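You operate a simulated robot arm through the tools that you are given. There is no shell and no other tool.

Carry out the task below with a simulated two-armed robot. There is one attempt and no reset: what you move stays moved.

Task
Scrub the grass stain off the jeans with the oxy paste, then screw its lid back on.
Fine: hold the tub while you turn the lid; use the clothes brush and put it back; leave the other tub alone. Set down upright: clothes brush. What is to be rubbed or washed off counts as gone when no trace of it is left.

It is judged by the outcome, as a careful person would: the job done as asked, and still so three seconds after it is handed in. It fails if anything else is knocked over, pushed out of place, dropped, spilled or broken. A push-on lid holds only when it is set on centred and level and pressed home; a screw cap is set on level and turned clockwise until tight.

Robot
Two 7-joint arms with two-finger parallel grippers on one trunk, on a base that moves. Base frame: it is fixed to the floor where the robot stands at the start and does not move with it; the origin is under the middle of the robot, x ahead of it, y to its left, z up. Readings come in mm, rad, newtons and seconds.
The left shoulder is at the start at [60, 189, 1178], the right one opposite. With the tool pointing down near the work surface each hand reaches from about 100 to 660 mm from the robot's upright axis, wherever it stands, measured 20 degrees to its own side. Places, roughly: clothes brush [1750, -750, 750]; folded jeans [1750, -500, 750]; white tub [2000, -1250, 1000]. Payload 3.43 kg a hand.
The tool frame of a hand sits at the grasp point between the pads (the TCP): z along the fingers, y along the line on which they close. The tips reach 30 mm beyond it. The gripper opens to 94 mm. The fingers are 28 mm wide and 10 mm thick; the gripper's body (50 by 96 mm) begins 55 mm behind the TCP.
Orientation is that of the tool frame in the base frame, as a unit quaternion [x, y, z, w]. With the fingers straight down and closing along the base's y, the tool's x points along the base's -x, its y along +y and its z along -z.

Tools
- The arms move only by the tool move_arm. It takes "left_targets", "right_targets" or both (then of equal length, played together; a hand with none holds still); each is a list of rows, each a list of 7 numbers: the shift along the base's x, y, z in mm, then the turn, a rotation vector about the base's x, y, z in rad, then the closure in counts, from 0 (fully open) to 255 (shut). In form: [[x, y, z, ax, ay, az, fingers], ...]. A call has 1 to 20 rows; each row shifts and turns the commanded pose from where the row before left it. Each row takes 0.2 s and may step no farther than 50 mm and 0.15 rad from the row before; otherwise, or with a gripper value out of range, the whole call is refused. A pose out of reach is approached as far as the arm can. The call stops where the force on the tool passes 70 N (or 10 N more than at its start, if that is more) or the arm is blocked; 0.2 s more then pass. Each finger travels about 153 mm/s and halts on what it meets, pressing with about 22 N; the grip force reading is that of the motor and also rises with nothing between the fingers. The clock runs only during rows and for 0.2 s after the last one: add rows that do not move to give the fingers time. The reply holds the time, the measured pose of the TCP, the force on the tool along the base axes, the opening and the grip force, in the units named above and with some noise, with the torque about the TCP (base axes, N m) and any sound that the robot's microphone picked up.
- Cameras (640 x 400 px; columns grow to the right, rows downward): "scene" is now at [24.7, -3.8, 1743.9]; the picture's right is [0.13, -0.99, 0.00], its down [-0.64, -0.08, -0.77] and it looks along [0.76, 0.10, -0.64] (base axes); focal length 290 px, centre (320, 200). "left" rides on the left gripper at [76, -14, -103] in its tool frame; the picture's right is [0.18, 0.98, 0.00], its down [-0.75, 0.14, -0.64] and it looks along [-0.63, 0.12, 0.77] (tool axes); focal length 243 px, centre (320, 200). "right" rides on the right gripper at [76, 14, -103] in its tool frame; the picture's right is [-0.18, 0.98, 0.00], its down [-0.75, -0.14, -0.64] and it looks along [-0.63, -0.12, 0.77] (tool axes); focal length 243 px, centre (320, 200).
- grab_frame(camera): a new picture of that camera. No time passes.
- lift_body(by): slides the trunk up (or, below 0, down) by that many mm; the arms and the scene camera ride with it, the base frame stays. It gives what a move gives, with no picture.
- drive_base(legs): drives the robot by 1 to 6 legs, each [ahead, left, turn to the left] in mm, mm and rad, along the robot's own axes; the way and the turn of a leg run together, so that a leg with both is an arc; at most 1500 mm and 3.142 rad a leg. The arms and the cameras ride along, it lands a little off, and it stops where it bumps. It gives what a move gives.
- aim_head(pan, tilt): turns the head with the scene camera to pan (to the left, within 1.501 rad either way) and tilt (down, from -0.506 to 1.204), counted from straight ahead of the robot. It gives what a move gives.
- pixel_to_xyz(camera, pixels): for up to 12 pixels [column, row] of the newest picture of that camera ("zoom" is the newest enlarged one), the place [x, y, z] in the base frame of the surface seen there, good to about 3 mm, but the place of the scene camera against the robot may be out by one fixed shift of up to 18 mm in any direction. No time passes.
- inspect(camera, box): a new picture of the part [left, top, right, bottom] of that camera's present view, enlarged. No time passes.
- sign_off(): hands the job in; it is judged then, once.

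Open the grippers and draw the arms clear of the work before you hand the job in, unless the task says otherwise.

The tools are called after "Request:" as a command line: name --argument value ..., lists and objects as JSON in quotes. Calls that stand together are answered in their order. move_arm: Moves the arms, as the interface text tells. Its arguments: {"type":"object","properties":{"left_targets":{"type":"array","items":{"type":"array","items":{"type":"number"}}},"right_targets":{"type":"array","items":{"type":"array","items":{"type":"number"}}}},"required":[]} The other tools are called the same way: lift_body (by) moves the trunk up or down; drive_base (legs) drives the base; aim_head (pan, tilt) turns the head that bears the scene camera; grab_frame (camera) takes a picture; pixel_to_xyz (camera, pixels) gives the place of the surface under pixels of a picture; inspect (camera, box) takes an enlarged picture of a part of a camera's view; sign_off () hands the job in.

At the start:

```text
time_s: 0.0
left_eef_pos: [423.2, 187.9, 1134.0]
left_ee_rot: [0.0, 1.0, -0.001, 0.0]
left_wrist_force: [0.2, 0.2, 0.4]
left_wrist_torque: [-0.02, -0.02, 0.0]
left_gripper_width: 94.0
left_gripper_force: 0.0
right_eef_pos: [324.1, -130.6, 1133.4]
right_ee_rot: [0.0, 1.0, 0.0, 0.0]
right_wrist_force: [0.5, -0.6, 0.5]
right_wrist_torque: [0.01, -0.01, 0.01]
right_gripper_width: 93.9
right_gripper_force: 0.1
trunk travel left (down, up): [-850.0, 140.0]
robot x, y, heading: [-1.1, -2.7, -0.0]
head pan, tilt (commanded): [0.127, 0.695]
```

scene: 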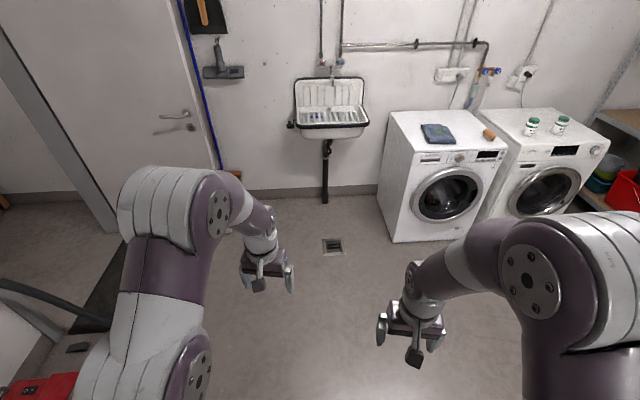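
right: 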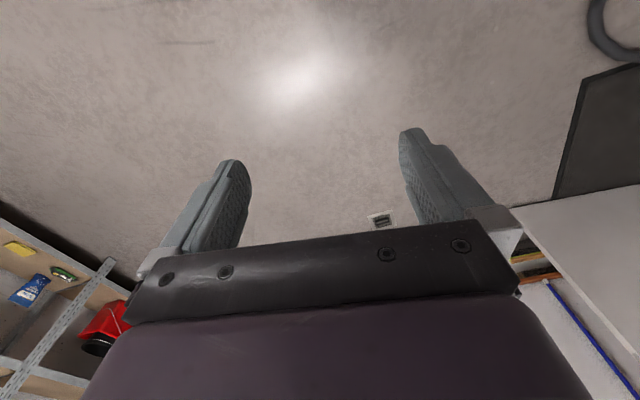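
left: 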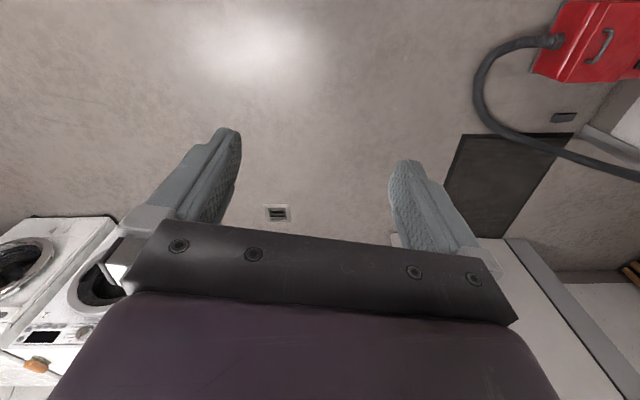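

The scene shows the washing machine with folded jeans at about (438,133), brush (489,134) and two tubs on the other machine at (531,125) and (561,124). I'll enlarge that area first.

Request:
inspect --camera "scene" --box '[380, 80, 620, 230]'

Request:
inspect --camera "scene" --box '[500, 100, 600, 162]'

```text
2.67 times, centred on (500, 155) of scene
```

zoom: 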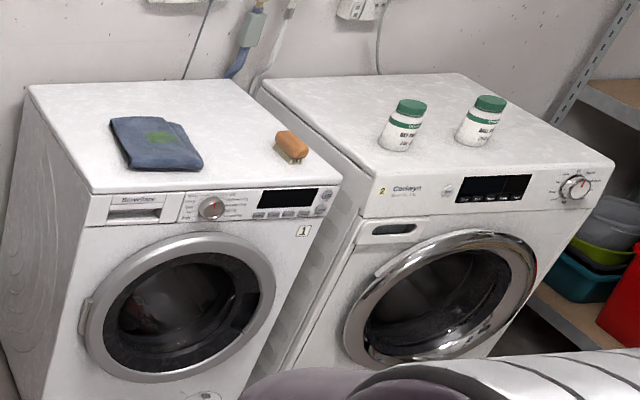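

```text
6.40 times, centred on (550, 131) of scene
```

zoom: 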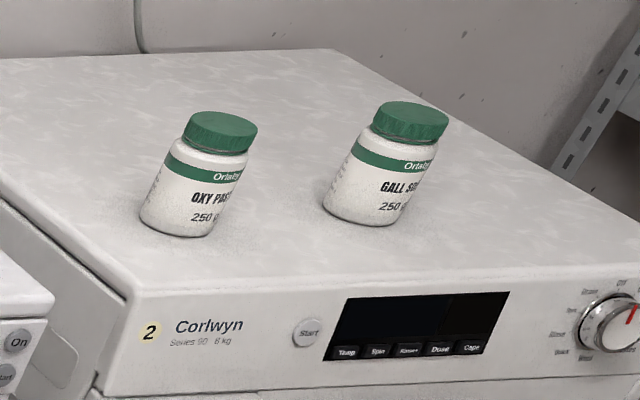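

The near-left tub reads "OXY PASTE" (zoom 205,190), the other "GALL SO..". I'll get positions of the tubs, jeans, brush and washer corners in the scene picture.

Request:
pixel_to_xyz --camera "zoom" --pixels '[[222, 125], [412, 116], [200, 200], [370, 190], [180, 240], [360, 228], [90, 100], [280, 250], [130, 300], [100, 390], [500, 290], [640, 240]]'

Request:
pixel_to_xyz --camera "scene" --pixels '[[438, 126], [424, 126], [449, 124], [430, 143], [455, 142], [438, 132], [489, 134], [484, 130], [494, 138], [395, 150], [505, 152], [392, 113]]'

```text
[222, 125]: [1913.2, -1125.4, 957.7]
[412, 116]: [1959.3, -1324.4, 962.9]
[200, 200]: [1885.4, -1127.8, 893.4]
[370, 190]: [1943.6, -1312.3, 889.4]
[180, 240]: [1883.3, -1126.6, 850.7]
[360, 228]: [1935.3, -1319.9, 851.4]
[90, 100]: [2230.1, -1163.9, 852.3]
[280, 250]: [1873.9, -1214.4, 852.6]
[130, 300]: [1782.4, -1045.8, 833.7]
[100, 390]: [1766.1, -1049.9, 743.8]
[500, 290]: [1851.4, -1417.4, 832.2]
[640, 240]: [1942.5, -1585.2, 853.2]
```

```text
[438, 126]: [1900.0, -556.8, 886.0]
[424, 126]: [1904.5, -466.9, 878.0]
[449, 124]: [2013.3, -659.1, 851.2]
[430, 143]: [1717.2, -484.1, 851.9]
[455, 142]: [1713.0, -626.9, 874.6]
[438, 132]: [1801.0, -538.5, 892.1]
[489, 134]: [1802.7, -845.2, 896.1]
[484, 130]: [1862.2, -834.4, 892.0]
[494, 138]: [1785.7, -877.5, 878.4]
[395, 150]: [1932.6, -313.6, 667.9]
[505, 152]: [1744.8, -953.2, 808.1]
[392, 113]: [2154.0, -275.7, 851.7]
```

Tops of the washers lie at about z=852; the oxy tub is at about (1890,-1127). Before driving, I measure the washer outlines to know how close the base may come.

Request:
inspect --camera "scene" --box '[370, 90, 530, 190]'

Request:
pixel_to_xyz --camera "scene" --pixels '[[406, 154], [440, 154], [500, 148], [508, 146], [445, 200], [470, 190], [395, 240], [440, 240], [530, 170], [600, 150], [540, 190], [605, 140]]'

```text
4.00 times, centred on (450, 140) of scene
```

zoom: 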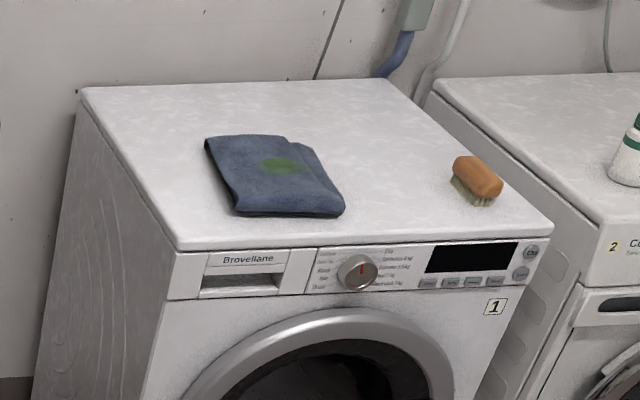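

```text
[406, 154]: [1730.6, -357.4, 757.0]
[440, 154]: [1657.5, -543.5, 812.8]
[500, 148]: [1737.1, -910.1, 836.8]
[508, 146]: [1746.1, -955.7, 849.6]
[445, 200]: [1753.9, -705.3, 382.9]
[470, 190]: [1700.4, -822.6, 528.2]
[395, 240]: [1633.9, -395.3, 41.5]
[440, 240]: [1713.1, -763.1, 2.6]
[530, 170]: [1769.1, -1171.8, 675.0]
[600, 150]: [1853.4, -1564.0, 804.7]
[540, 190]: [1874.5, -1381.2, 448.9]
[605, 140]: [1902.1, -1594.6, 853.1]
```

The washers are turned about 0.21 rad, their fronts along a line from (1630,-395) to (1850,-1564). I look to the right to check what stands beside the way before driving.

Request:
aim_head --pan -0.7 --tilt 0.7

Request:
grab_frame --camera "scene"

```text
time_s: 1.1
left_eef_pos: [422.6, 188.3, 1133.0]
left_ee_rot: [-0.001, 1.0, -0.001, 0.0]
left_wrist_force: [-0.6, 0.2, -0.9]
left_wrist_torque: [-0.01, 0.01, 0.0]
left_gripper_width: 93.5
left_gripper_force: 0.1
right_eef_pos: [322.6, -131.6, 1134.7]
right_ee_rot: [0.0, 1.0, 0.0, 0.0]
right_wrist_force: [0.1, -0.3, 0.6]
right_wrist_torque: [0.02, 0.01, -0.01]
right_gripper_width: 94.0
right_gripper_force: 0.1
trunk travel left (down, up): [-850.0, 140.0]
robot x, y, heading: [-2.8, 0.1, -0.001]
head pan, tilt (commanded): [-0.7, 0.7]
```

```text
taken
```

scene: 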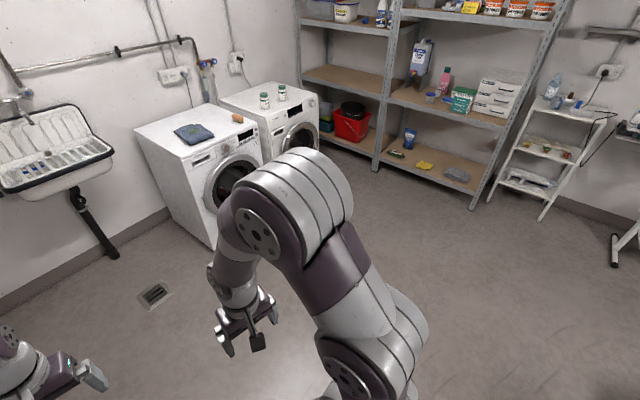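

The floor between me and the washers is clear; the shelf posts stand at (376,168) and (470,208). I measure them to keep away.

Request:
pixel_to_xyz --camera "scene" --pixels '[[376, 168], [470, 206], [300, 100], [350, 135], [384, 100], [240, 155], [270, 150], [210, 240], [155, 295], [312, 155]]'

```text
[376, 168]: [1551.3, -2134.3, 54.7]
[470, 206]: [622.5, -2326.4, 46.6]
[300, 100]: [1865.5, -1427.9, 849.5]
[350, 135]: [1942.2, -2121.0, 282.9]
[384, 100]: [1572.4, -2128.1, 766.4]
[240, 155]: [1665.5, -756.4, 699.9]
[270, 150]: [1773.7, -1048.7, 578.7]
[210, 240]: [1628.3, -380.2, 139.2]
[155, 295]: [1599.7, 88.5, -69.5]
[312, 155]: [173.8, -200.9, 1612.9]
```

I drive diagonally over clear floor to about (900,-1000) and turn 0.21 rad to face the washers square on, still well away from them.

Request:
drive_base --legs '[[900, -1000, 0], [0, 0, 0.21]]'

Request:
aim_head --pan 0.0 --tilt 0.8

Request:
grab_frame --camera "scene"

```text
time_s: 8.7
left_eef_pos: [1297.7, -695.5, 1133.6]
left_ee_rot: [-0.12, 0.993, 0.0, 0.0]
left_wrist_force: [-0.6, -0.1, 0.0]
left_wrist_torque: [0.0, -0.02, 0.0]
left_gripper_width: 93.9
left_gripper_force: 0.0
right_eef_pos: [1277.1, -1029.5, 1134.0]
right_ee_rot: [-0.12, 0.993, -0.001, 0.0]
right_wrist_force: [-0.1, 0.2, -0.6]
right_wrist_torque: [-0.03, 0.01, 0.0]
right_gripper_width: 94.0
right_gripper_force: 0.1
trunk travel left (down, up): [-850.0, 140.0]
robot x, y, heading: [934.6, -979.0, 0.242]
head pan, tilt (commanded): [-0.7, 0.7]
```

```text
time_s: 9.8
left_eef_pos: [1297.8, -694.6, 1134.0]
left_ee_rot: [-0.119, 0.993, 0.0, 0.0]
left_wrist_force: [0.2, 0.1, 0.2]
left_wrist_torque: [-0.01, -0.02, 0.01]
left_gripper_width: 93.9
left_gripper_force: 0.1
right_eef_pos: [1277.7, -1028.1, 1134.2]
right_ee_rot: [-0.12, 0.993, -0.001, 0.0]
right_wrist_force: [-0.2, -0.4, 0.4]
right_wrist_torque: [0.01, 0.01, 0.03]
right_gripper_width: 93.9
right_gripper_force: 0.0
trunk travel left (down, up): [-850.0, 140.0]
robot x, y, heading: [929.3, -976.9, 0.242]
head pan, tilt (commanded): [0.0, 0.799]
```

```text
taken
```

scene: 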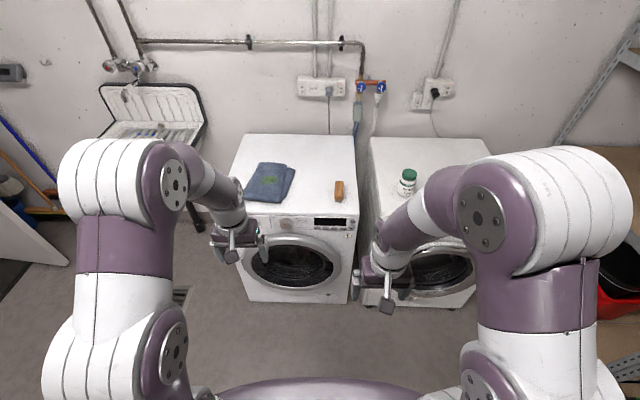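

The robot is at (930,-977) with heading 0.24; the brush is at (339,190), oxy tub at (407,181), jeans at (270,181). I enlarge these for details.

Request:
inspect --camera "scene" --box '[230, 130, 390, 230]'

Request:
pixel_to_xyz --camera "zoom" --pixels '[[160, 200], [120, 135], [260, 145], [230, 285], [60, 265], [435, 215], [435, 275], [435, 240], [330, 345], [515, 342], [480, 200], [160, 230]]'

Request:
inspect --camera "scene" --box '[360, 140, 488, 220]'

Request:
pixel_to_xyz --camera "zoom" --pixels '[[245, 170], [225, 165], [268, 165], [225, 265], [210, 275], [170, 170], [80, 100], [150, 280], [235, 230]]'

```text
4.00 times, centred on (310, 180) of scene
```

zoom: 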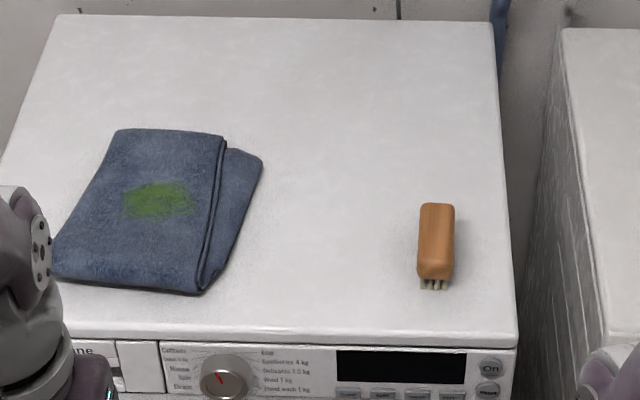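

```text
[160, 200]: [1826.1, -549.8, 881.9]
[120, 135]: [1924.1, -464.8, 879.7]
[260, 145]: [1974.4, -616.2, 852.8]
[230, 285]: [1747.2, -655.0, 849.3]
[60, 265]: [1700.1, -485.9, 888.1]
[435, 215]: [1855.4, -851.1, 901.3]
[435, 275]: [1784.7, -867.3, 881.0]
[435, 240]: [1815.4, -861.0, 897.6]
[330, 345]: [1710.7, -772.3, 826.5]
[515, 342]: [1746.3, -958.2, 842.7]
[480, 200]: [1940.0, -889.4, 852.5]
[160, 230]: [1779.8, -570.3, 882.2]
```

```text
5.00 times, centred on (424, 180) of scene
```

zoom: 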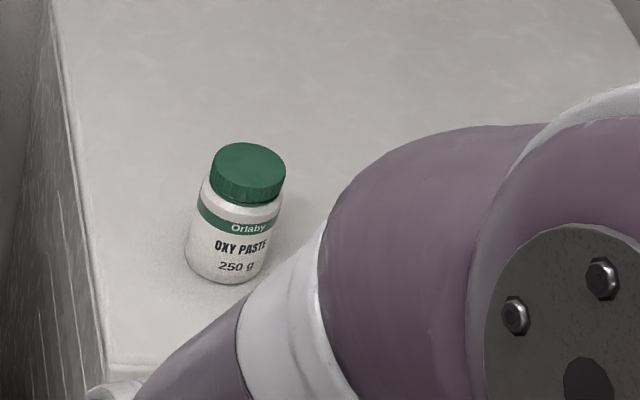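

```text
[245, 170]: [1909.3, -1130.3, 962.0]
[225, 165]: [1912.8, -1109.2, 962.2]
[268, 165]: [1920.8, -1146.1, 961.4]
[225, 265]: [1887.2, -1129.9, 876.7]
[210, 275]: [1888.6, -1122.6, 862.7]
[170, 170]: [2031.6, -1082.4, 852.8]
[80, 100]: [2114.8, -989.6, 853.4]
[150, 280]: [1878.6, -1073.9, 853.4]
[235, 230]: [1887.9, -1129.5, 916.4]
```

I tilt the head fully down to see how far my base sticks out in front, to judge how near to the washers I may stand.

Request:
aim_head --pan 0.0 --tilt 1.2

Request:
grab_frame --camera "scene"

Request:
pixel_to_xyz --camera "scene" --pixels '[[320, 300], [320, 270], [320, 250], [320, 230], [320, 340], [260, 300], [380, 300], [320, 200], [230, 330], [410, 330]]'

```text
time_s: 10.6
left_eef_pos: [1296.9, -695.0, 1132.9]
left_ee_rot: [-0.119, 0.993, 0.0, -0.001]
left_wrist_force: [0.2, 0.2, 0.9]
left_wrist_torque: [-0.05, 0.02, 0.0]
left_gripper_width: 93.8
left_gripper_force: 0.1
right_eef_pos: [1276.7, -1029.0, 1134.1]
right_ee_rot: [-0.119, 0.993, -0.001, 0.001]
right_wrist_force: [-0.8, 0.2, 0.6]
right_wrist_torque: [-0.02, 0.01, 0.0]
right_gripper_width: 93.9
right_gripper_force: 0.1
trunk travel left (down, up): [-850.0, 140.0]
robot x, y, heading: [930.7, -976.2, 0.24]
head pan, tilt (commanded): [0.0, 1.201]
```

```text
taken
```

scene: 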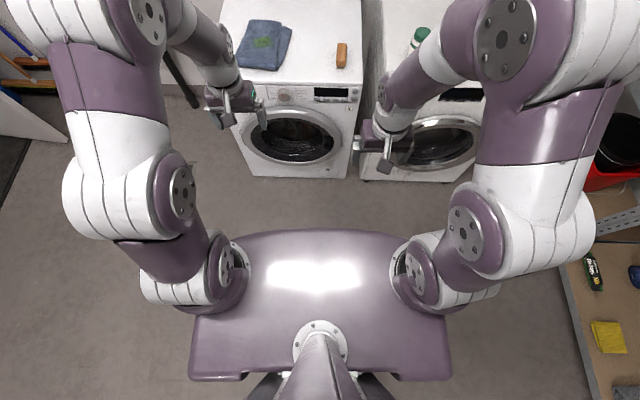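

```text
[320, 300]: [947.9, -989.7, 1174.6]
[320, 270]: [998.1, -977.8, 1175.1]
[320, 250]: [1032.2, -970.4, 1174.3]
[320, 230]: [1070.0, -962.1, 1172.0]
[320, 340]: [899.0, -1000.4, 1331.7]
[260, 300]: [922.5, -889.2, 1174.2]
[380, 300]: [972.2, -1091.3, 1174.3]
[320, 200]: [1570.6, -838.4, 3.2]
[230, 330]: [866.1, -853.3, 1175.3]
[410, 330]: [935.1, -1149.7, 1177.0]
```

The trunk hides my base footprint, so I tilt the right hand backwards (1.2 rad about my left axis) to look at my own base with its camera.

Request:
move_arm --right_targets '[[0, 0, 0, -0.0346, 0.1415, 0, 0], [0, 0, 0, -0.0346, 0.1415, 0, 0], [0, 0, 0, -0.0346, 0.1415, 0, 0], [0, 0, 0, -0.0346, 0.1415, 0, 0], [0, 0, 0, -0.0346, 0.1415, 0, 0], [0, 0, 0, -0.0346, 0.1415, 0, 0], [0, 0, 0, -0.0346, 0.1415, 0, 0], [0, 0, 0, -0.0346, 0.1415, 0, 0]]'

Request:
grab_frame --camera "right"

```text
time_s: 12.4
left_eef_pos: [1298.3, -695.4, 1133.7]
left_ee_rot: [-0.119, 0.993, 0.0, 0.0]
left_wrist_force: [-0.2, -0.9, 0.7]
left_wrist_torque: [0.01, 0.0, 0.01]
left_gripper_width: 93.9
left_gripper_force: 0.0
right_eef_pos: [1118.5, -1089.5, 1017.8]
right_ee_rot: [-0.099, 0.828, -0.065, -0.548]
right_wrist_force: [-0.1, 0.8, -0.3]
right_wrist_torque: [-0.01, -0.01, -0.01]
right_gripper_width: 94.2
right_gripper_force: 0.1
right hand out of reach, approached as far as the arm can: row 4, 5, 6, 7, 8
trunk travel left (down, up): [-850.0, 140.0]
robot x, y, heading: [930.9, -977.7, 0.239]
head pan, tilt (commanded): [0.0, 1.201]
```

```text
taken
```

right: 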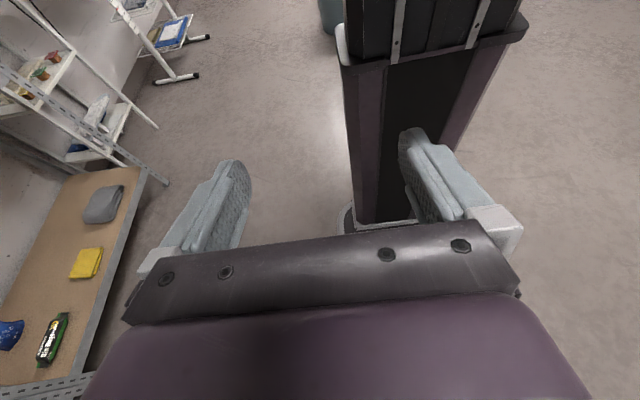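

The picture shows my trunk column at (430,120) and its foot at about (375,222). I measure those points to learn the base's extent.

Request:
pixel_to_xyz --camera "right" --pixels '[[345, 225], [360, 228], [380, 222], [400, 222], [350, 210], [390, 200], [360, 150], [430, 60], [300, 225], [520, 30], [470, 140]]'

```text
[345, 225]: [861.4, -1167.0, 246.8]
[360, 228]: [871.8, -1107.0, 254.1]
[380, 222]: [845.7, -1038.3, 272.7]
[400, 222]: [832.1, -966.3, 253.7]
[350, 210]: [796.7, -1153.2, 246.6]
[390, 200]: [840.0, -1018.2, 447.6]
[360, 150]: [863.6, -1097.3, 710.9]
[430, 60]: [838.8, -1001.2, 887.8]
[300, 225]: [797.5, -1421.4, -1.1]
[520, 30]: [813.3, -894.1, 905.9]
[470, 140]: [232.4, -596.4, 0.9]
```

The column front is at x≈840 and the base deck sits at z≈250, but its front edge is hidden by the gripper. I undo half of the tilt so that the camera looks straight down at the front of the base.

Request:
move_arm --right_targets '[[0, 0, 0, 0.0346, -0.1415, 0, 0], [0, 0, 0, 0.0346, -0.1415, 0, 0], [0, 0, 0, 0.0346, -0.1415, 0, 0], [0, 0, 0, 0.0346, -0.1415, 0, 0]]'

Request:
grab_frame --camera "right"

```text
time_s: 13.3
left_eef_pos: [1297.9, -695.0, 1133.7]
left_ee_rot: [-0.12, 0.993, -0.001, 0.001]
left_wrist_force: [-0.5, 0.9, -0.5]
left_wrist_torque: [0.01, 0.01, 0.0]
left_gripper_width: 94.1
left_gripper_force: 0.1
right_eef_pos: [1126.3, -1086.4, 1017.6]
right_ee_rot: [-0.114, 0.934, -0.036, -0.336]
right_wrist_force: [9.4, 2.0, 5.9]
right_wrist_torque: [-0.41, 1.41, -0.09]
right_gripper_width: 94.2
right_gripper_force: 0.0
trunk travel left (down, up): [-850.0, 140.0]
robot x, y, heading: [934.8, -979.5, 0.239]
head pan, tilt (commanded): [0.0, 1.201]
stopped in row 4 (right hand): the force on the tool passed its limit at 151 N (the readings are from after the stop); the commanded pose is now the measured one
```

```text
taken
```

right: 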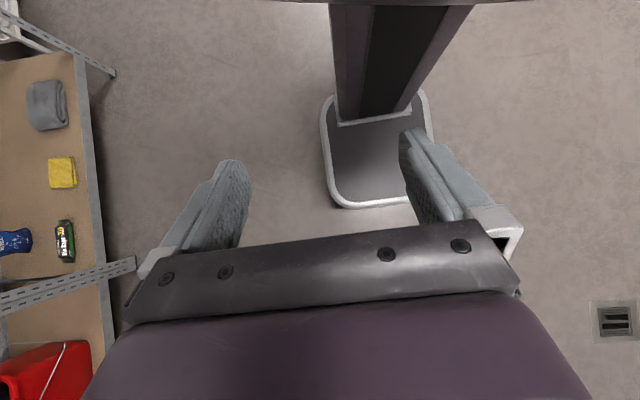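

The base plate is now visible with its front rim near (370,204). There was a force stop (probably arm against my own trunk); I measure the rim, then will move the hand back out forward.

Request:
pixel_to_xyz --camera "right" --pixels '[[345, 205], [370, 206], [395, 202], [328, 180], [322, 110], [335, 200], [425, 110], [370, 190]]'

Request:
grab_frame --camera "scene"

```text
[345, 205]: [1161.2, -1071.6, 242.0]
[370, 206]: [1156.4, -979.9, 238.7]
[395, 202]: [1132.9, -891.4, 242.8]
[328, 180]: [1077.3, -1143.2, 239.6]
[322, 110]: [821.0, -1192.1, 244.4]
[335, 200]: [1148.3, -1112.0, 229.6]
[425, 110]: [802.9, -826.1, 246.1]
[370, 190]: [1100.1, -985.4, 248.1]
```

```text
taken
```

scene: 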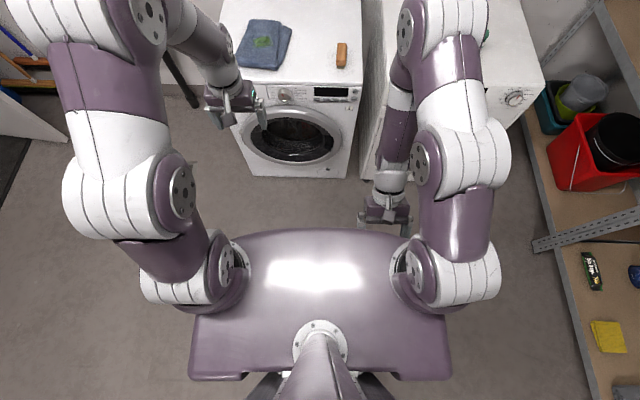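

The base front is about 216 mm ahead of my axis, so I can stand close. First I bring the right hand forward away from the trunk and turn it back to pointing straight down.

Request:
move_arm --right_targets '[[45, 11, 0, 0, 0, 0, 0], [45, 11, 10, 0, 0, 0, 0], [40, 10, 25, 0, 0, 0, 0], [25, 6, 25, 0.033, -0.134, 0, 0], [0, 0, 25, 0.033, -0.134, 0, 0], [0, 0, 25, 0.033, -0.134, 0, 0], [0, 0, 0, 0.033, -0.134, 0, 0], [0, 0, 0, 0.033, -0.134, 0, 0]]'

```text
time_s: 15.1
left_eef_pos: [1297.1, -695.3, 1134.5]
left_ee_rot: [-0.12, 0.993, 0.0, 0.001]
left_wrist_force: [0.0, 0.3, -0.6]
left_wrist_torque: [0.0, -0.02, 0.01]
left_gripper_width: 94.0
left_gripper_force: 0.0
right_eef_pos: [1280.4, -1048.3, 1127.6]
right_ee_rot: [-0.124, 0.992, 0.004, -0.001]
right_wrist_force: [0.2, -1.0, -0.7]
right_wrist_torque: [0.01, -0.03, -0.02]
right_gripper_width: 93.8
right_gripper_force: 0.1
trunk travel left (down, up): [-850.0, 140.0]
robot x, y, heading: [929.6, -977.3, 0.235]
head pan, tilt (commanded): [0.0, 1.201]
```

Now I drive 330 ahead and 310 to the right, keeping about 200 mm between base and washer doors, and squaring the heading.

Request:
drive_base --legs '[[330, -311, -0.026]]'

Request:
aim_head --pan 0.0 --tilt 1.0

Request:
grab_frame --camera "scene"

Request:
grab_frame --camera "right"

Request:
grab_frame --camera "left"

```text
time_s: 17.8
left_eef_pos: [1699.3, -931.8, 1133.7]
left_ee_rot: [-0.104, 0.995, 0.0, 0.0]
left_wrist_force: [-0.2, 0.7, 0.3]
left_wrist_torque: [0.02, 0.0, 0.0]
left_gripper_width: 94.0
left_gripper_force: 0.0
right_eef_pos: [1673.4, -1283.6, 1127.9]
right_ee_rot: [-0.108, 0.994, 0.003, -0.002]
right_wrist_force: [0.3, -0.5, -0.4]
right_wrist_torque: [0.03, 0.01, 0.03]
right_gripper_width: 94.0
right_gripper_force: 0.2
trunk travel left (down, up): [-850.0, 140.0]
robot x, y, heading: [1325.2, -1207.3, 0.206]
head pan, tilt (commanded): [0.0, 1.201]
```

```text
time_s: 18.6
left_eef_pos: [1700.2, -931.1, 1134.0]
left_ee_rot: [-0.104, 0.995, 0.0, 0.0]
left_wrist_force: [0.4, 0.1, -0.2]
left_wrist_torque: [0.01, -0.01, 0.01]
left_gripper_width: 94.2
left_gripper_force: 0.2
right_eef_pos: [1672.9, -1285.3, 1127.1]
right_ee_rot: [-0.108, 0.994, 0.003, -0.002]
right_wrist_force: [-0.7, -0.7, 0.4]
right_wrist_torque: [0.01, 0.03, 0.0]
right_gripper_width: 93.8
right_gripper_force: 0.1
trunk travel left (down, up): [-850.0, 140.0]
robot x, y, heading: [1325.3, -1204.4, 0.209]
head pan, tilt (commanded): [0.0, 1.0]
```

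```text
taken
```

scene: 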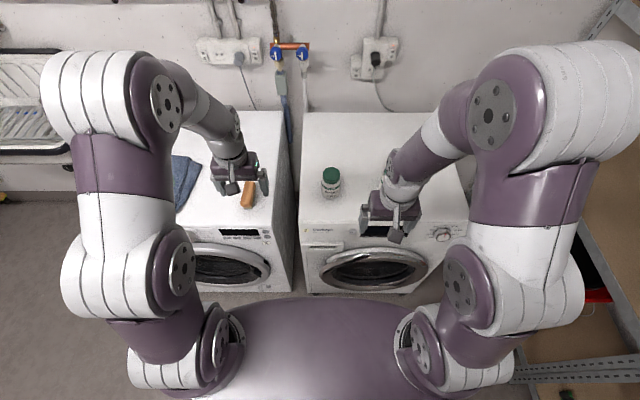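

```text
taken
```

right: 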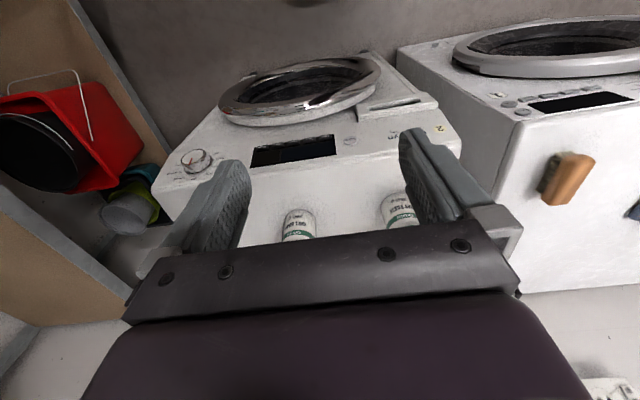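

```text
taken
```

left: 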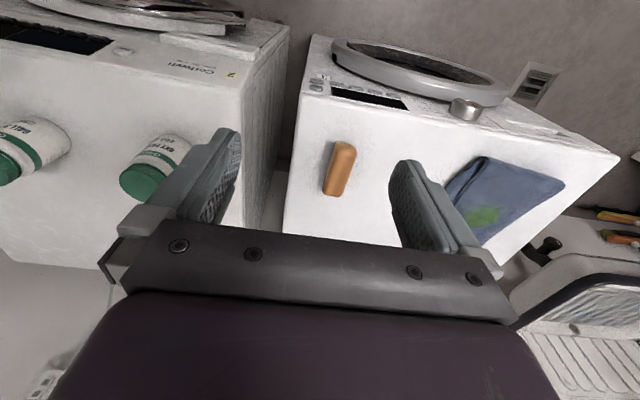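

I'm at (1325,-1205), heading 0.208, and the oxy tub is at (331,183), almost straight ahead. I drive another 100 mm ahead, which still leaves ~100 mm to the washer door.

Request:
drive_base --legs '[[100, 0, 0]]'

Request:
grab_frame --camera "scene"

Request:
grab_frame --camera "left"

Request:
grab_frame --camera "right"

```text
time_s: 19.7
left_eef_pos: [1797.4, -911.3, 1133.4]
left_ee_rot: [-0.104, 0.995, 0.0, 0.0]
left_wrist_force: [-0.2, -0.3, 0.1]
left_wrist_torque: [0.04, 0.0, 0.03]
left_gripper_width: 94.2
left_gripper_force: 0.0
right_eef_pos: [1770.2, -1264.3, 1127.6]
right_ee_rot: [-0.107, 0.994, 0.003, -0.002]
right_wrist_force: [0.4, -0.2, -0.4]
right_wrist_torque: [0.0, -0.01, 0.0]
right_gripper_width: 94.0
right_gripper_force: 0.0
trunk travel left (down, up): [-850.0, 140.0]
robot x, y, heading: [1423.2, -1180.3, 0.207]
head pan, tilt (commanded): [0.0, 1.0]
```

```text
taken
```

scene: 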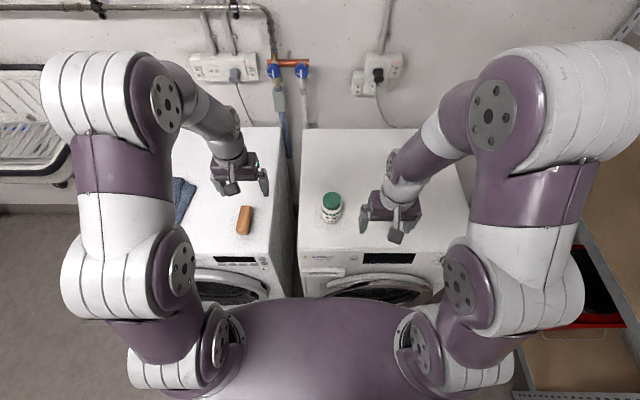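

```text
taken
```

left: 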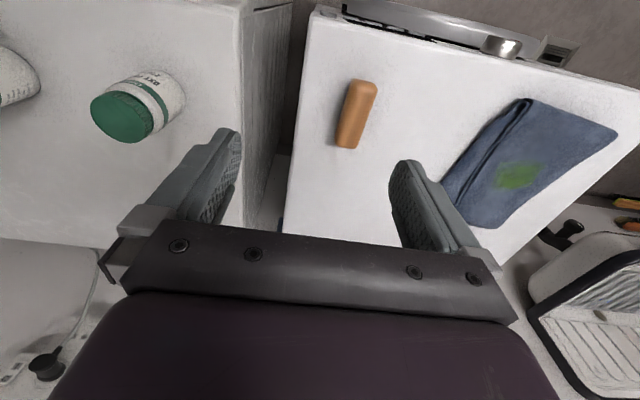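

```text
taken
```

right: 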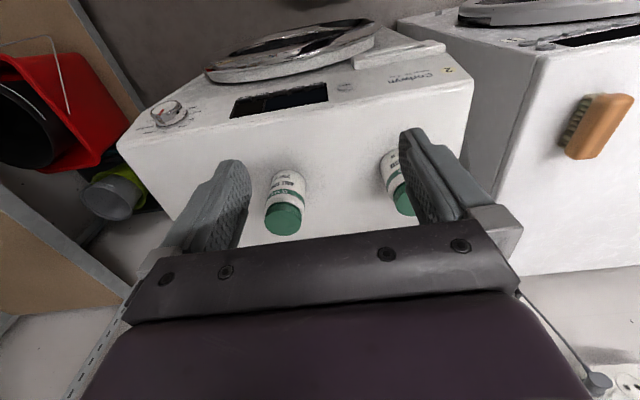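

The left camera sees oxy tub lid at (122,118), brush (357,114), stain (515,174); I measure all these with the wrist camera, which isn't subject to the head shift.

Request:
pixel_to_xyz --camera "left" --pixels '[[122, 117], [95, 118], [150, 118], [122, 140], [122, 95], [172, 85], [180, 95], [60, 180], [357, 90], [350, 125], [357, 140], [372, 95]]'

Request:
pixel_to_xyz --camera "left" --pixels '[[515, 174], [497, 182], [535, 168], [512, 187], [520, 162], [527, 102], [610, 130], [450, 195], [500, 225], [330, 170], [345, 110], [340, 145]]'

Request:
pixel_to_xyz --camera "right" --pixels '[[285, 218], [268, 215], [300, 215], [290, 175], [395, 160], [404, 200], [340, 150], [610, 105], [580, 140]]'

Request:
pixel_to_xyz --camera "scene" --pixels '[[331, 200], [323, 200], [340, 200], [245, 215], [330, 240]]'

```text
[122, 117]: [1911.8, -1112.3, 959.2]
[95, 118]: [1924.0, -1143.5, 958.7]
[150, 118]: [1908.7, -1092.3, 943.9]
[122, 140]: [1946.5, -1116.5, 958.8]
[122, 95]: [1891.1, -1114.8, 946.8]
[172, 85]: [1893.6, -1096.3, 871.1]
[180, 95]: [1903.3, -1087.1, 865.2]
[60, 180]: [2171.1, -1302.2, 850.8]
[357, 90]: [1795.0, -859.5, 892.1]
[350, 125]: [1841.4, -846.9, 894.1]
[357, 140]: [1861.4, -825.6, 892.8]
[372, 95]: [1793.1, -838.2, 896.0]
```

```text
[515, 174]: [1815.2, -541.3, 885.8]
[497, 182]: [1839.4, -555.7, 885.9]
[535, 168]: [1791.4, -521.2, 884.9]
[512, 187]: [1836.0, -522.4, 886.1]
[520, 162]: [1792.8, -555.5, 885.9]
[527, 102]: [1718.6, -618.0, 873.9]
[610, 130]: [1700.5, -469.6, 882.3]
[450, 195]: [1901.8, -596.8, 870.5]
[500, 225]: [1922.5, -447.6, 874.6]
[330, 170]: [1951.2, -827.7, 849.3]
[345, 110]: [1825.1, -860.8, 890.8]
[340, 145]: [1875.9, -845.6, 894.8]
```

```text
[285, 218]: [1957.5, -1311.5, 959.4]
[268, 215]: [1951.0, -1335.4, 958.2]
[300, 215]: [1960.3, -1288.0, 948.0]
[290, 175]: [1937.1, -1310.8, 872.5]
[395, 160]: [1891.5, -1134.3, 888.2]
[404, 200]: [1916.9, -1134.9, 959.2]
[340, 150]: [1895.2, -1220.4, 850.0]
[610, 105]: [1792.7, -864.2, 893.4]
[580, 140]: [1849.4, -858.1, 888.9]
```

```text
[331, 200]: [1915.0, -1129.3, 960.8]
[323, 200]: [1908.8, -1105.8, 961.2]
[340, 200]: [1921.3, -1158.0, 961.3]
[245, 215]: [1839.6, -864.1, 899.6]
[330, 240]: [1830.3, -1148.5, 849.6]
```

Surface z≈850, lid top z≈959. I enlarge the left camera's view of the oxy tub for the lid/body boundary and the centre.

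Request:
inspect --camera "left" --box '[70, 55, 214, 145]'

Request:
pixel_to_xyz --camera "zoom" --pixels '[[225, 280], [100, 285], [215, 370], [310, 190], [330, 280], [345, 240], [365, 210], [430, 190], [490, 180], [350, 330], [420, 270], [180, 190]]'

```text
4.44 times, centred on (142, 100) of left
```

zoom: 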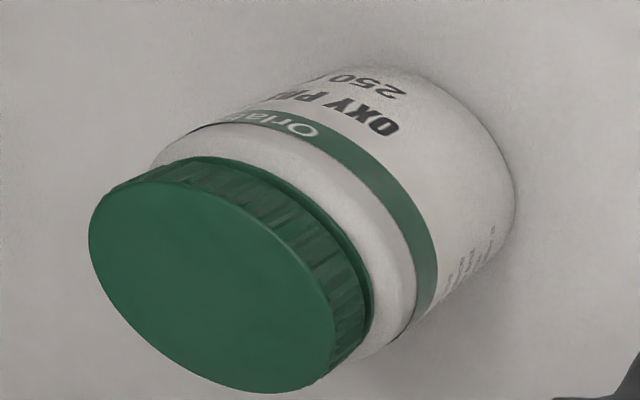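

```text
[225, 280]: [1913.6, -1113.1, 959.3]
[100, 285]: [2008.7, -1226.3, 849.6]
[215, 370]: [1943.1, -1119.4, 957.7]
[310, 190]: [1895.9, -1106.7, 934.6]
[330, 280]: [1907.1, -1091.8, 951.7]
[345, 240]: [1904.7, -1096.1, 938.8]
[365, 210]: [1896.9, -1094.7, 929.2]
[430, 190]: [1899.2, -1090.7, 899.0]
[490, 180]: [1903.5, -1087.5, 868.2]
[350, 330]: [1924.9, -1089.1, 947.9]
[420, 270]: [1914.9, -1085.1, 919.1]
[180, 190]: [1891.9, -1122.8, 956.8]
```

The tub axis is near (1915,-1118), body radius about 32, lid about z 933–959. I move the left hand to a slanted pre-grasp pose in front-left of the tub (yaw -0.5, pitched forward 0.96), and shift the right hand aside to the right.

Request:
move_arm --left_targets '[[0, -40, 0, 0, 0, -0.125, 0], [0, -40, 0, 0, 0, -0.125, 0], [0, -40, 0, 0, 0, -0.125, 0], [0, -40, 0, 0, 0, -0.125, 0], [0, 0, -10, -0.0396, -0.1312, 0, 0], [0, 0, -20, -0.0396, -0.1312, 0, 0], [0, 0, -20, -0.0396, -0.1312, 0, 0], [0, 0, -20, -0.0396, -0.1312, 0, 0], [0, 0, -20, -0.0396, -0.1312, 0, 0], [0, 0, -20, -0.0396, -0.1312, 0, 0], [0, 0, -20, -0.0396, -0.1312, 0, 0]]' --right_targets '[[8, -39, 0, 0, 0, 0, 0], [8, -39, 0, 0, 0, 0, 0], [4, -20, 0, 0, 0, 0, 0], [0, 0, 0, 0, 0, 0, 0], [0, 0, 0, 0, 0, 0, 0], [0, 0, 0, 0, 0, 0, 0], [0, 0, 0, 0, 0, 0, 0], [0, 0, 0, 0, 0, 0, 0], [0, 0, 0, 0, 0, 0, 0], [0, 0, 0, 0, 0, 0, 0], [0, 0, 0, 0, 0, 0, 0]]'

Request:
grab_frame --camera "scene"

Request:
grab_frame --camera "left"

Request:
grab_frame --camera "right"

```text
time_s: 22.1
left_eef_pos: [1801.9, -1062.4, 1011.5]
left_ee_rot: [0.123, 0.893, -0.04, 0.431]
left_wrist_force: [-0.9, 0.2, -0.7]
left_wrist_torque: [0.0, 0.03, 0.02]
left_gripper_width: 94.2
left_gripper_force: 0.1
left hand out of reach, approached as far as the arm can: row 8, 9
right_eef_pos: [1791.8, -1362.4, 1129.2]
right_ee_rot: [-0.106, 0.994, 0.003, -0.002]
right_wrist_force: [-0.1, -0.6, 0.1]
right_wrist_torque: [-0.02, 0.0, 0.02]
right_gripper_width: 93.8
right_gripper_force: 0.1
trunk travel left (down, up): [-850.0, 140.0]
robot x, y, heading: [1421.7, -1183.7, 0.21]
head pan, tilt (commanded): [0.0, 1.0]
```

```text
taken
```

scene: 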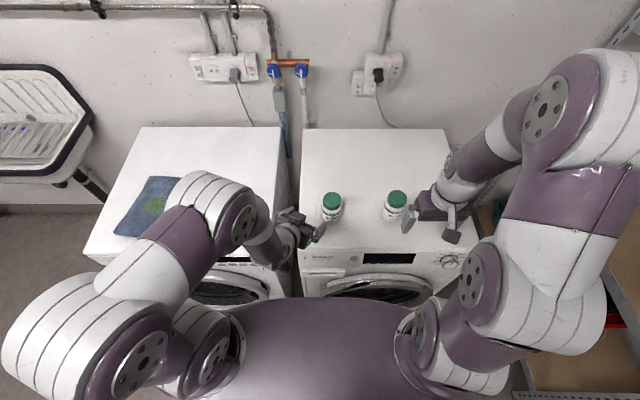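

```text
taken
```

left: 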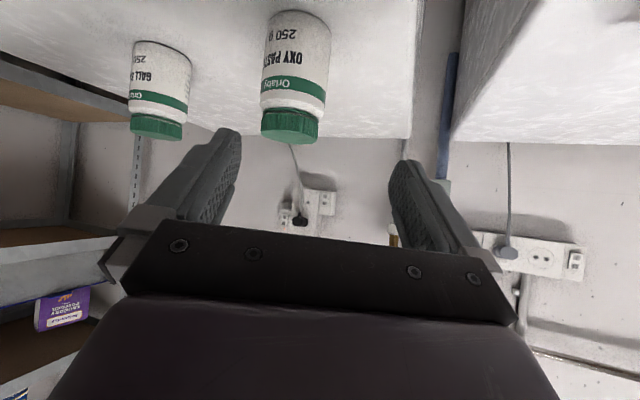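

```text
taken
```

right: 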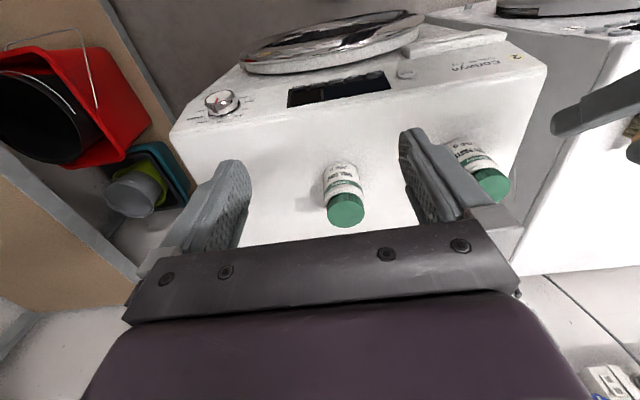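

The left arm took a new elbow posture and is almost in the wanted slant (tool z about 39° below horizontal). I give a few idle rows to see whether it settles to the commanded pose.

Request:
move_arm --left_targets '[[0, 0, 0, 0, 0, 0, 0], [0, 0, 0, 0, 0, 0, 0], [0, 0, 0, 0, 0, 0, 0]]'

```text
time_s: 22.9
left_eef_pos: [1801.2, -1062.1, 1011.2]
left_ee_rot: [0.123, 0.892, -0.039, 0.432]
left_wrist_force: [-0.1, 0.2, -0.1]
left_wrist_torque: [0.0, -0.02, 0.02]
left_gripper_width: 93.8
left_gripper_force: 0.1
right_eef_pos: [1789.6, -1362.1, 1128.5]
right_ee_rot: [-0.108, 0.994, 0.004, -0.002]
right_wrist_force: [-0.5, -0.4, -0.2]
right_wrist_torque: [0.0, 0.02, -0.02]
right_gripper_width: 94.2
right_gripper_force: 0.1
trunk travel left (down, up): [-850.0, 140.0]
robot x, y, heading: [1421.7, -1183.8, 0.211]
head pan, tilt (commanded): [0.0, 1.0]
```

The hand holds at (1801,-1062,1011) with a 39° downward slant, good enough. I go to a point 100 mm short of the tub along the finger direction and check the alignment.

Request:
move_arm --left_targets '[[8, -12, -19, 0, 0, 0, 0], [7, -11, -19, 0, 0, 0, 0], [7, -11, -18, 0, 0, 0, 0], [0, 0, 0, 0, 0, 0, 0]]'

Request:
grab_frame --camera "left"

Request:
grab_frame --camera "scene"

```text
time_s: 23.9
left_eef_pos: [1825.3, -1094.8, 955.6]
left_ee_rot: [0.122, 0.893, -0.038, 0.432]
left_wrist_force: [0.0, -0.1, 0.4]
left_wrist_torque: [-0.01, -0.01, -0.02]
left_gripper_width: 94.1
left_gripper_force: 0.0
right_eef_pos: [1789.6, -1361.9, 1128.0]
right_ee_rot: [-0.107, 0.994, 0.004, -0.003]
right_wrist_force: [-0.3, 0.4, -0.2]
right_wrist_torque: [-0.01, -0.01, 0.0]
right_gripper_width: 93.9
right_gripper_force: 0.1
trunk travel left (down, up): [-850.0, 140.0]
robot x, y, heading: [1427.1, -1185.4, 0.208]
head pan, tilt (commanded): [0.0, 1.0]
```

```text
taken
```

left: 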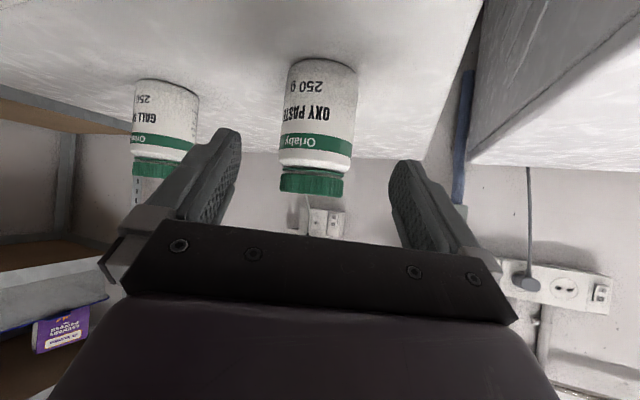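

```text
taken
```

scene: 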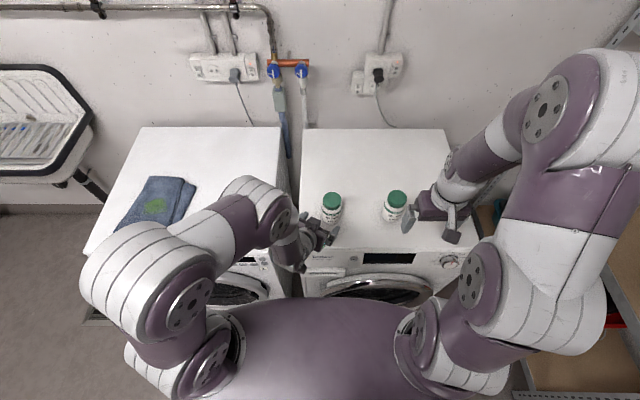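

The tub body now lies between the fingers at about columns 280–355. I measure its edges and lid from this near view to refine the axis.

Request:
pixel_to_xyz --camera "left" --pixels '[[318, 100], [286, 110], [350, 110], [300, 100], [336, 100], [312, 180], [285, 180], [340, 182], [322, 75], [322, 62], [165, 110], [312, 172]]'

Request:
inspect --camera "left" --box '[240, 40, 400, 210]'

```text
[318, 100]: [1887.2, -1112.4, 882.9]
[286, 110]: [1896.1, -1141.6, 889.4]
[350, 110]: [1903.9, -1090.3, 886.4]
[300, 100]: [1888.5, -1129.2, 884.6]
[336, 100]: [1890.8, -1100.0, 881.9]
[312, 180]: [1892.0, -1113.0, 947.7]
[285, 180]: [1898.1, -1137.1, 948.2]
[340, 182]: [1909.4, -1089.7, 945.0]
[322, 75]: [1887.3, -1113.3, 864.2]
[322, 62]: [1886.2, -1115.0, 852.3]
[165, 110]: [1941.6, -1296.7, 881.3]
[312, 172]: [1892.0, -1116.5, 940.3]
```

```text
2.35 times, centred on (320, 125) of left
```

zoom: 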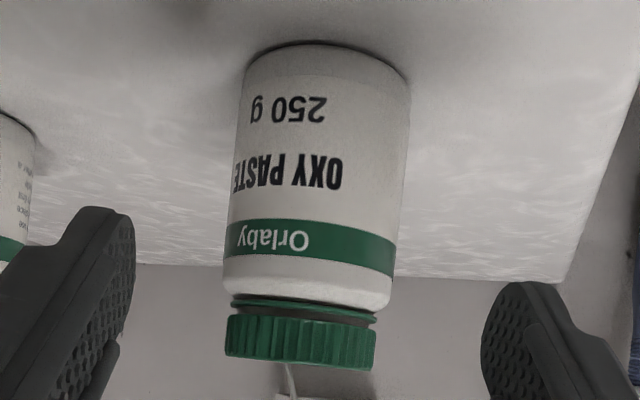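

A circle fit gives the tub axis (1918,-1118), body radius ~32. I advance along the finger direction to straddle the tub at z≈893, without closing yet.

Request:
move_arm --left_targets '[[19.3, -4.9, -15.7, 0, 0, 0, 0], [19.3, -4.9, -15.7, 0, 0, 0, 0], [19.3, -4.9, -15.6, 0, 0, 0, 0], [19.2, -4.9, -15.6, 0, 0, 0, 0], [0, 0, 0, 0, 0, 0, 0]]'

Request:
grab_frame --camera "left"

Request:
grab_frame --camera "scene"

```text
time_s: 25.1
left_eef_pos: [1900.3, -1117.0, 892.4]
left_ee_rot: [0.123, 0.892, -0.038, 0.432]
left_wrist_force: [-0.3, -0.6, -0.6]
left_wrist_torque: [-0.04, 0.03, -0.04]
left_gripper_width: 94.0
left_gripper_force: 0.1
right_eef_pos: [1789.6, -1363.0, 1127.8]
right_ee_rot: [-0.107, 0.994, 0.004, -0.001]
right_wrist_force: [0.5, 0.6, -0.3]
right_wrist_torque: [-0.03, 0.02, 0.01]
right_gripper_width: 94.0
right_gripper_force: 0.2
trunk travel left (down, up): [-850.0, 140.0]
robot x, y, heading: [1422.9, -1182.7, 0.21]
head pan, tilt (commanded): [0.0, 1.0]
```

```text
taken
```

left: 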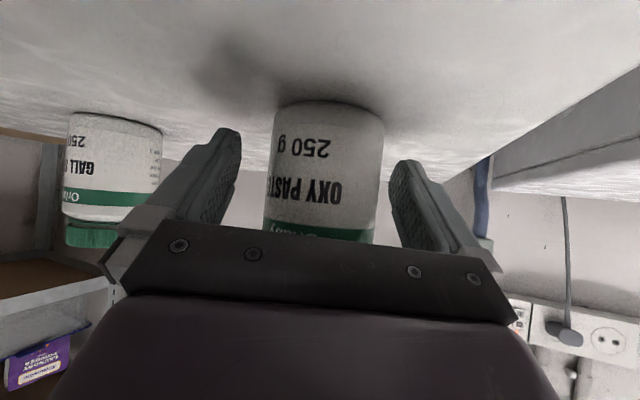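

```text
taken
```

scene: 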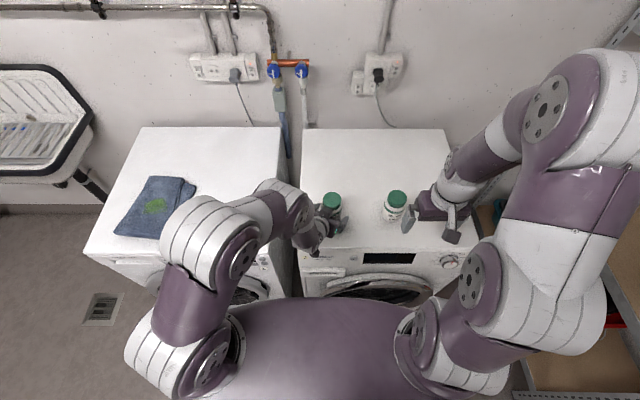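

The tub sits between the left fingers (columns 265–383) with no contact force. I close the left gripper on the tub body.

Request:
move_arm --left_targets '[[0, 0, 0, 0, 0, 0, 60], [0, 0, 0, 0, 0, 0, 90], [0, 0, 0, 0, 0, 0, 150], [0, 0, 0, 0, 0, 0, 200], [0, 0, 0, 0, 0, 0, 200]]'

Request:
grab_frame --camera "left"

Request:
grab_frame --camera "right"

```text
time_s: 26.3
left_eef_pos: [1901.0, -1116.3, 892.3]
left_ee_rot: [0.122, 0.893, -0.038, 0.432]
left_wrist_force: [0.5, -0.5, 0.5]
left_wrist_torque: [-0.06, -0.01, -0.01]
left_gripper_width: 65.4
left_gripper_force: 22.0
right_eef_pos: [1790.6, -1363.4, 1128.7]
right_ee_rot: [-0.106, 0.994, 0.004, -0.002]
right_wrist_force: [0.3, 0.2, 0.1]
right_wrist_torque: [0.0, 0.0, 0.02]
right_gripper_width: 94.0
right_gripper_force: 0.1
trunk travel left (down, up): [-850.0, 140.0]
robot x, y, heading: [1423.1, -1184.5, 0.21]
head pan, tilt (commanded): [0.0, 1.0]
```

```text
taken
```

left: 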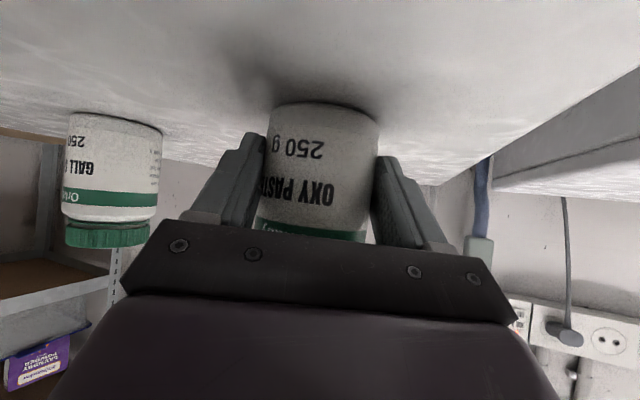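

```text
taken
```

right: 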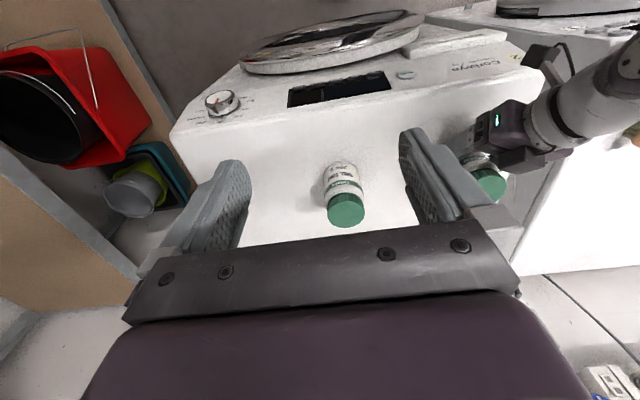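

The tub is held (65 mm, 22 N). Now I bring the right hand over the lid at z≈1060 with fingers yawed -1.0 rad and partly closed to ~78 mm.

Request:
move_arm --right_targets '[[21, 40, 0, 0, 0, -0.143, 20], [21, 41, 0, 0, 0, -0.143, 43], [21, 40, 0, 0, 0, -0.143, 43], [21, 41, 0, 0, 0, -0.143, 43], [21, 40, -10, 0, 0, -0.143, 43], [22, 41, -20, 0, 0, -0.143, 43], [0, 0, -38, 0, 0, -0.142, 43], [0, 0, 0, 0, 0, 0, 43]]'

Request:
grab_frame --camera "right"

Request:
grab_frame --camera "scene"

```text
refused: row 6 steps farther than a row can; nothing moved
```

```text
taken
```

right: 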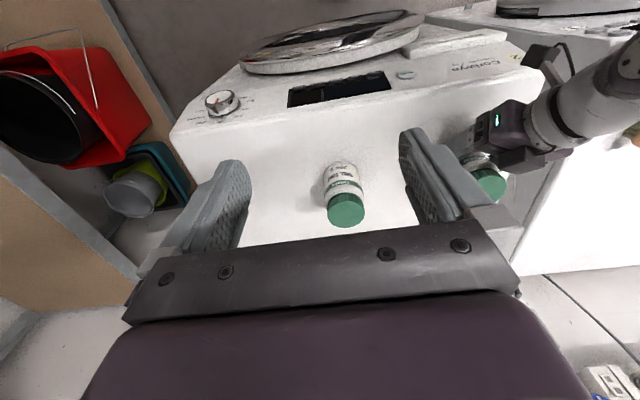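

```text
taken
```

scene: 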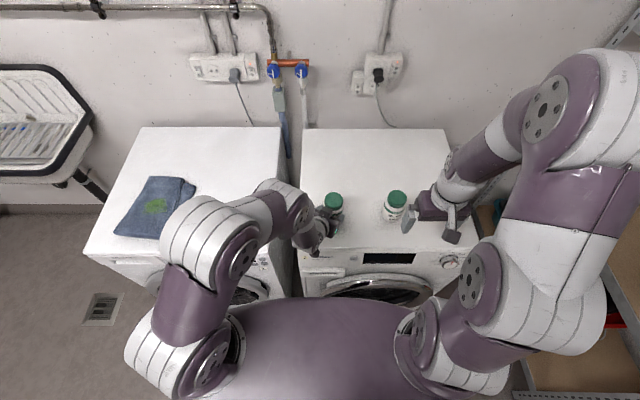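

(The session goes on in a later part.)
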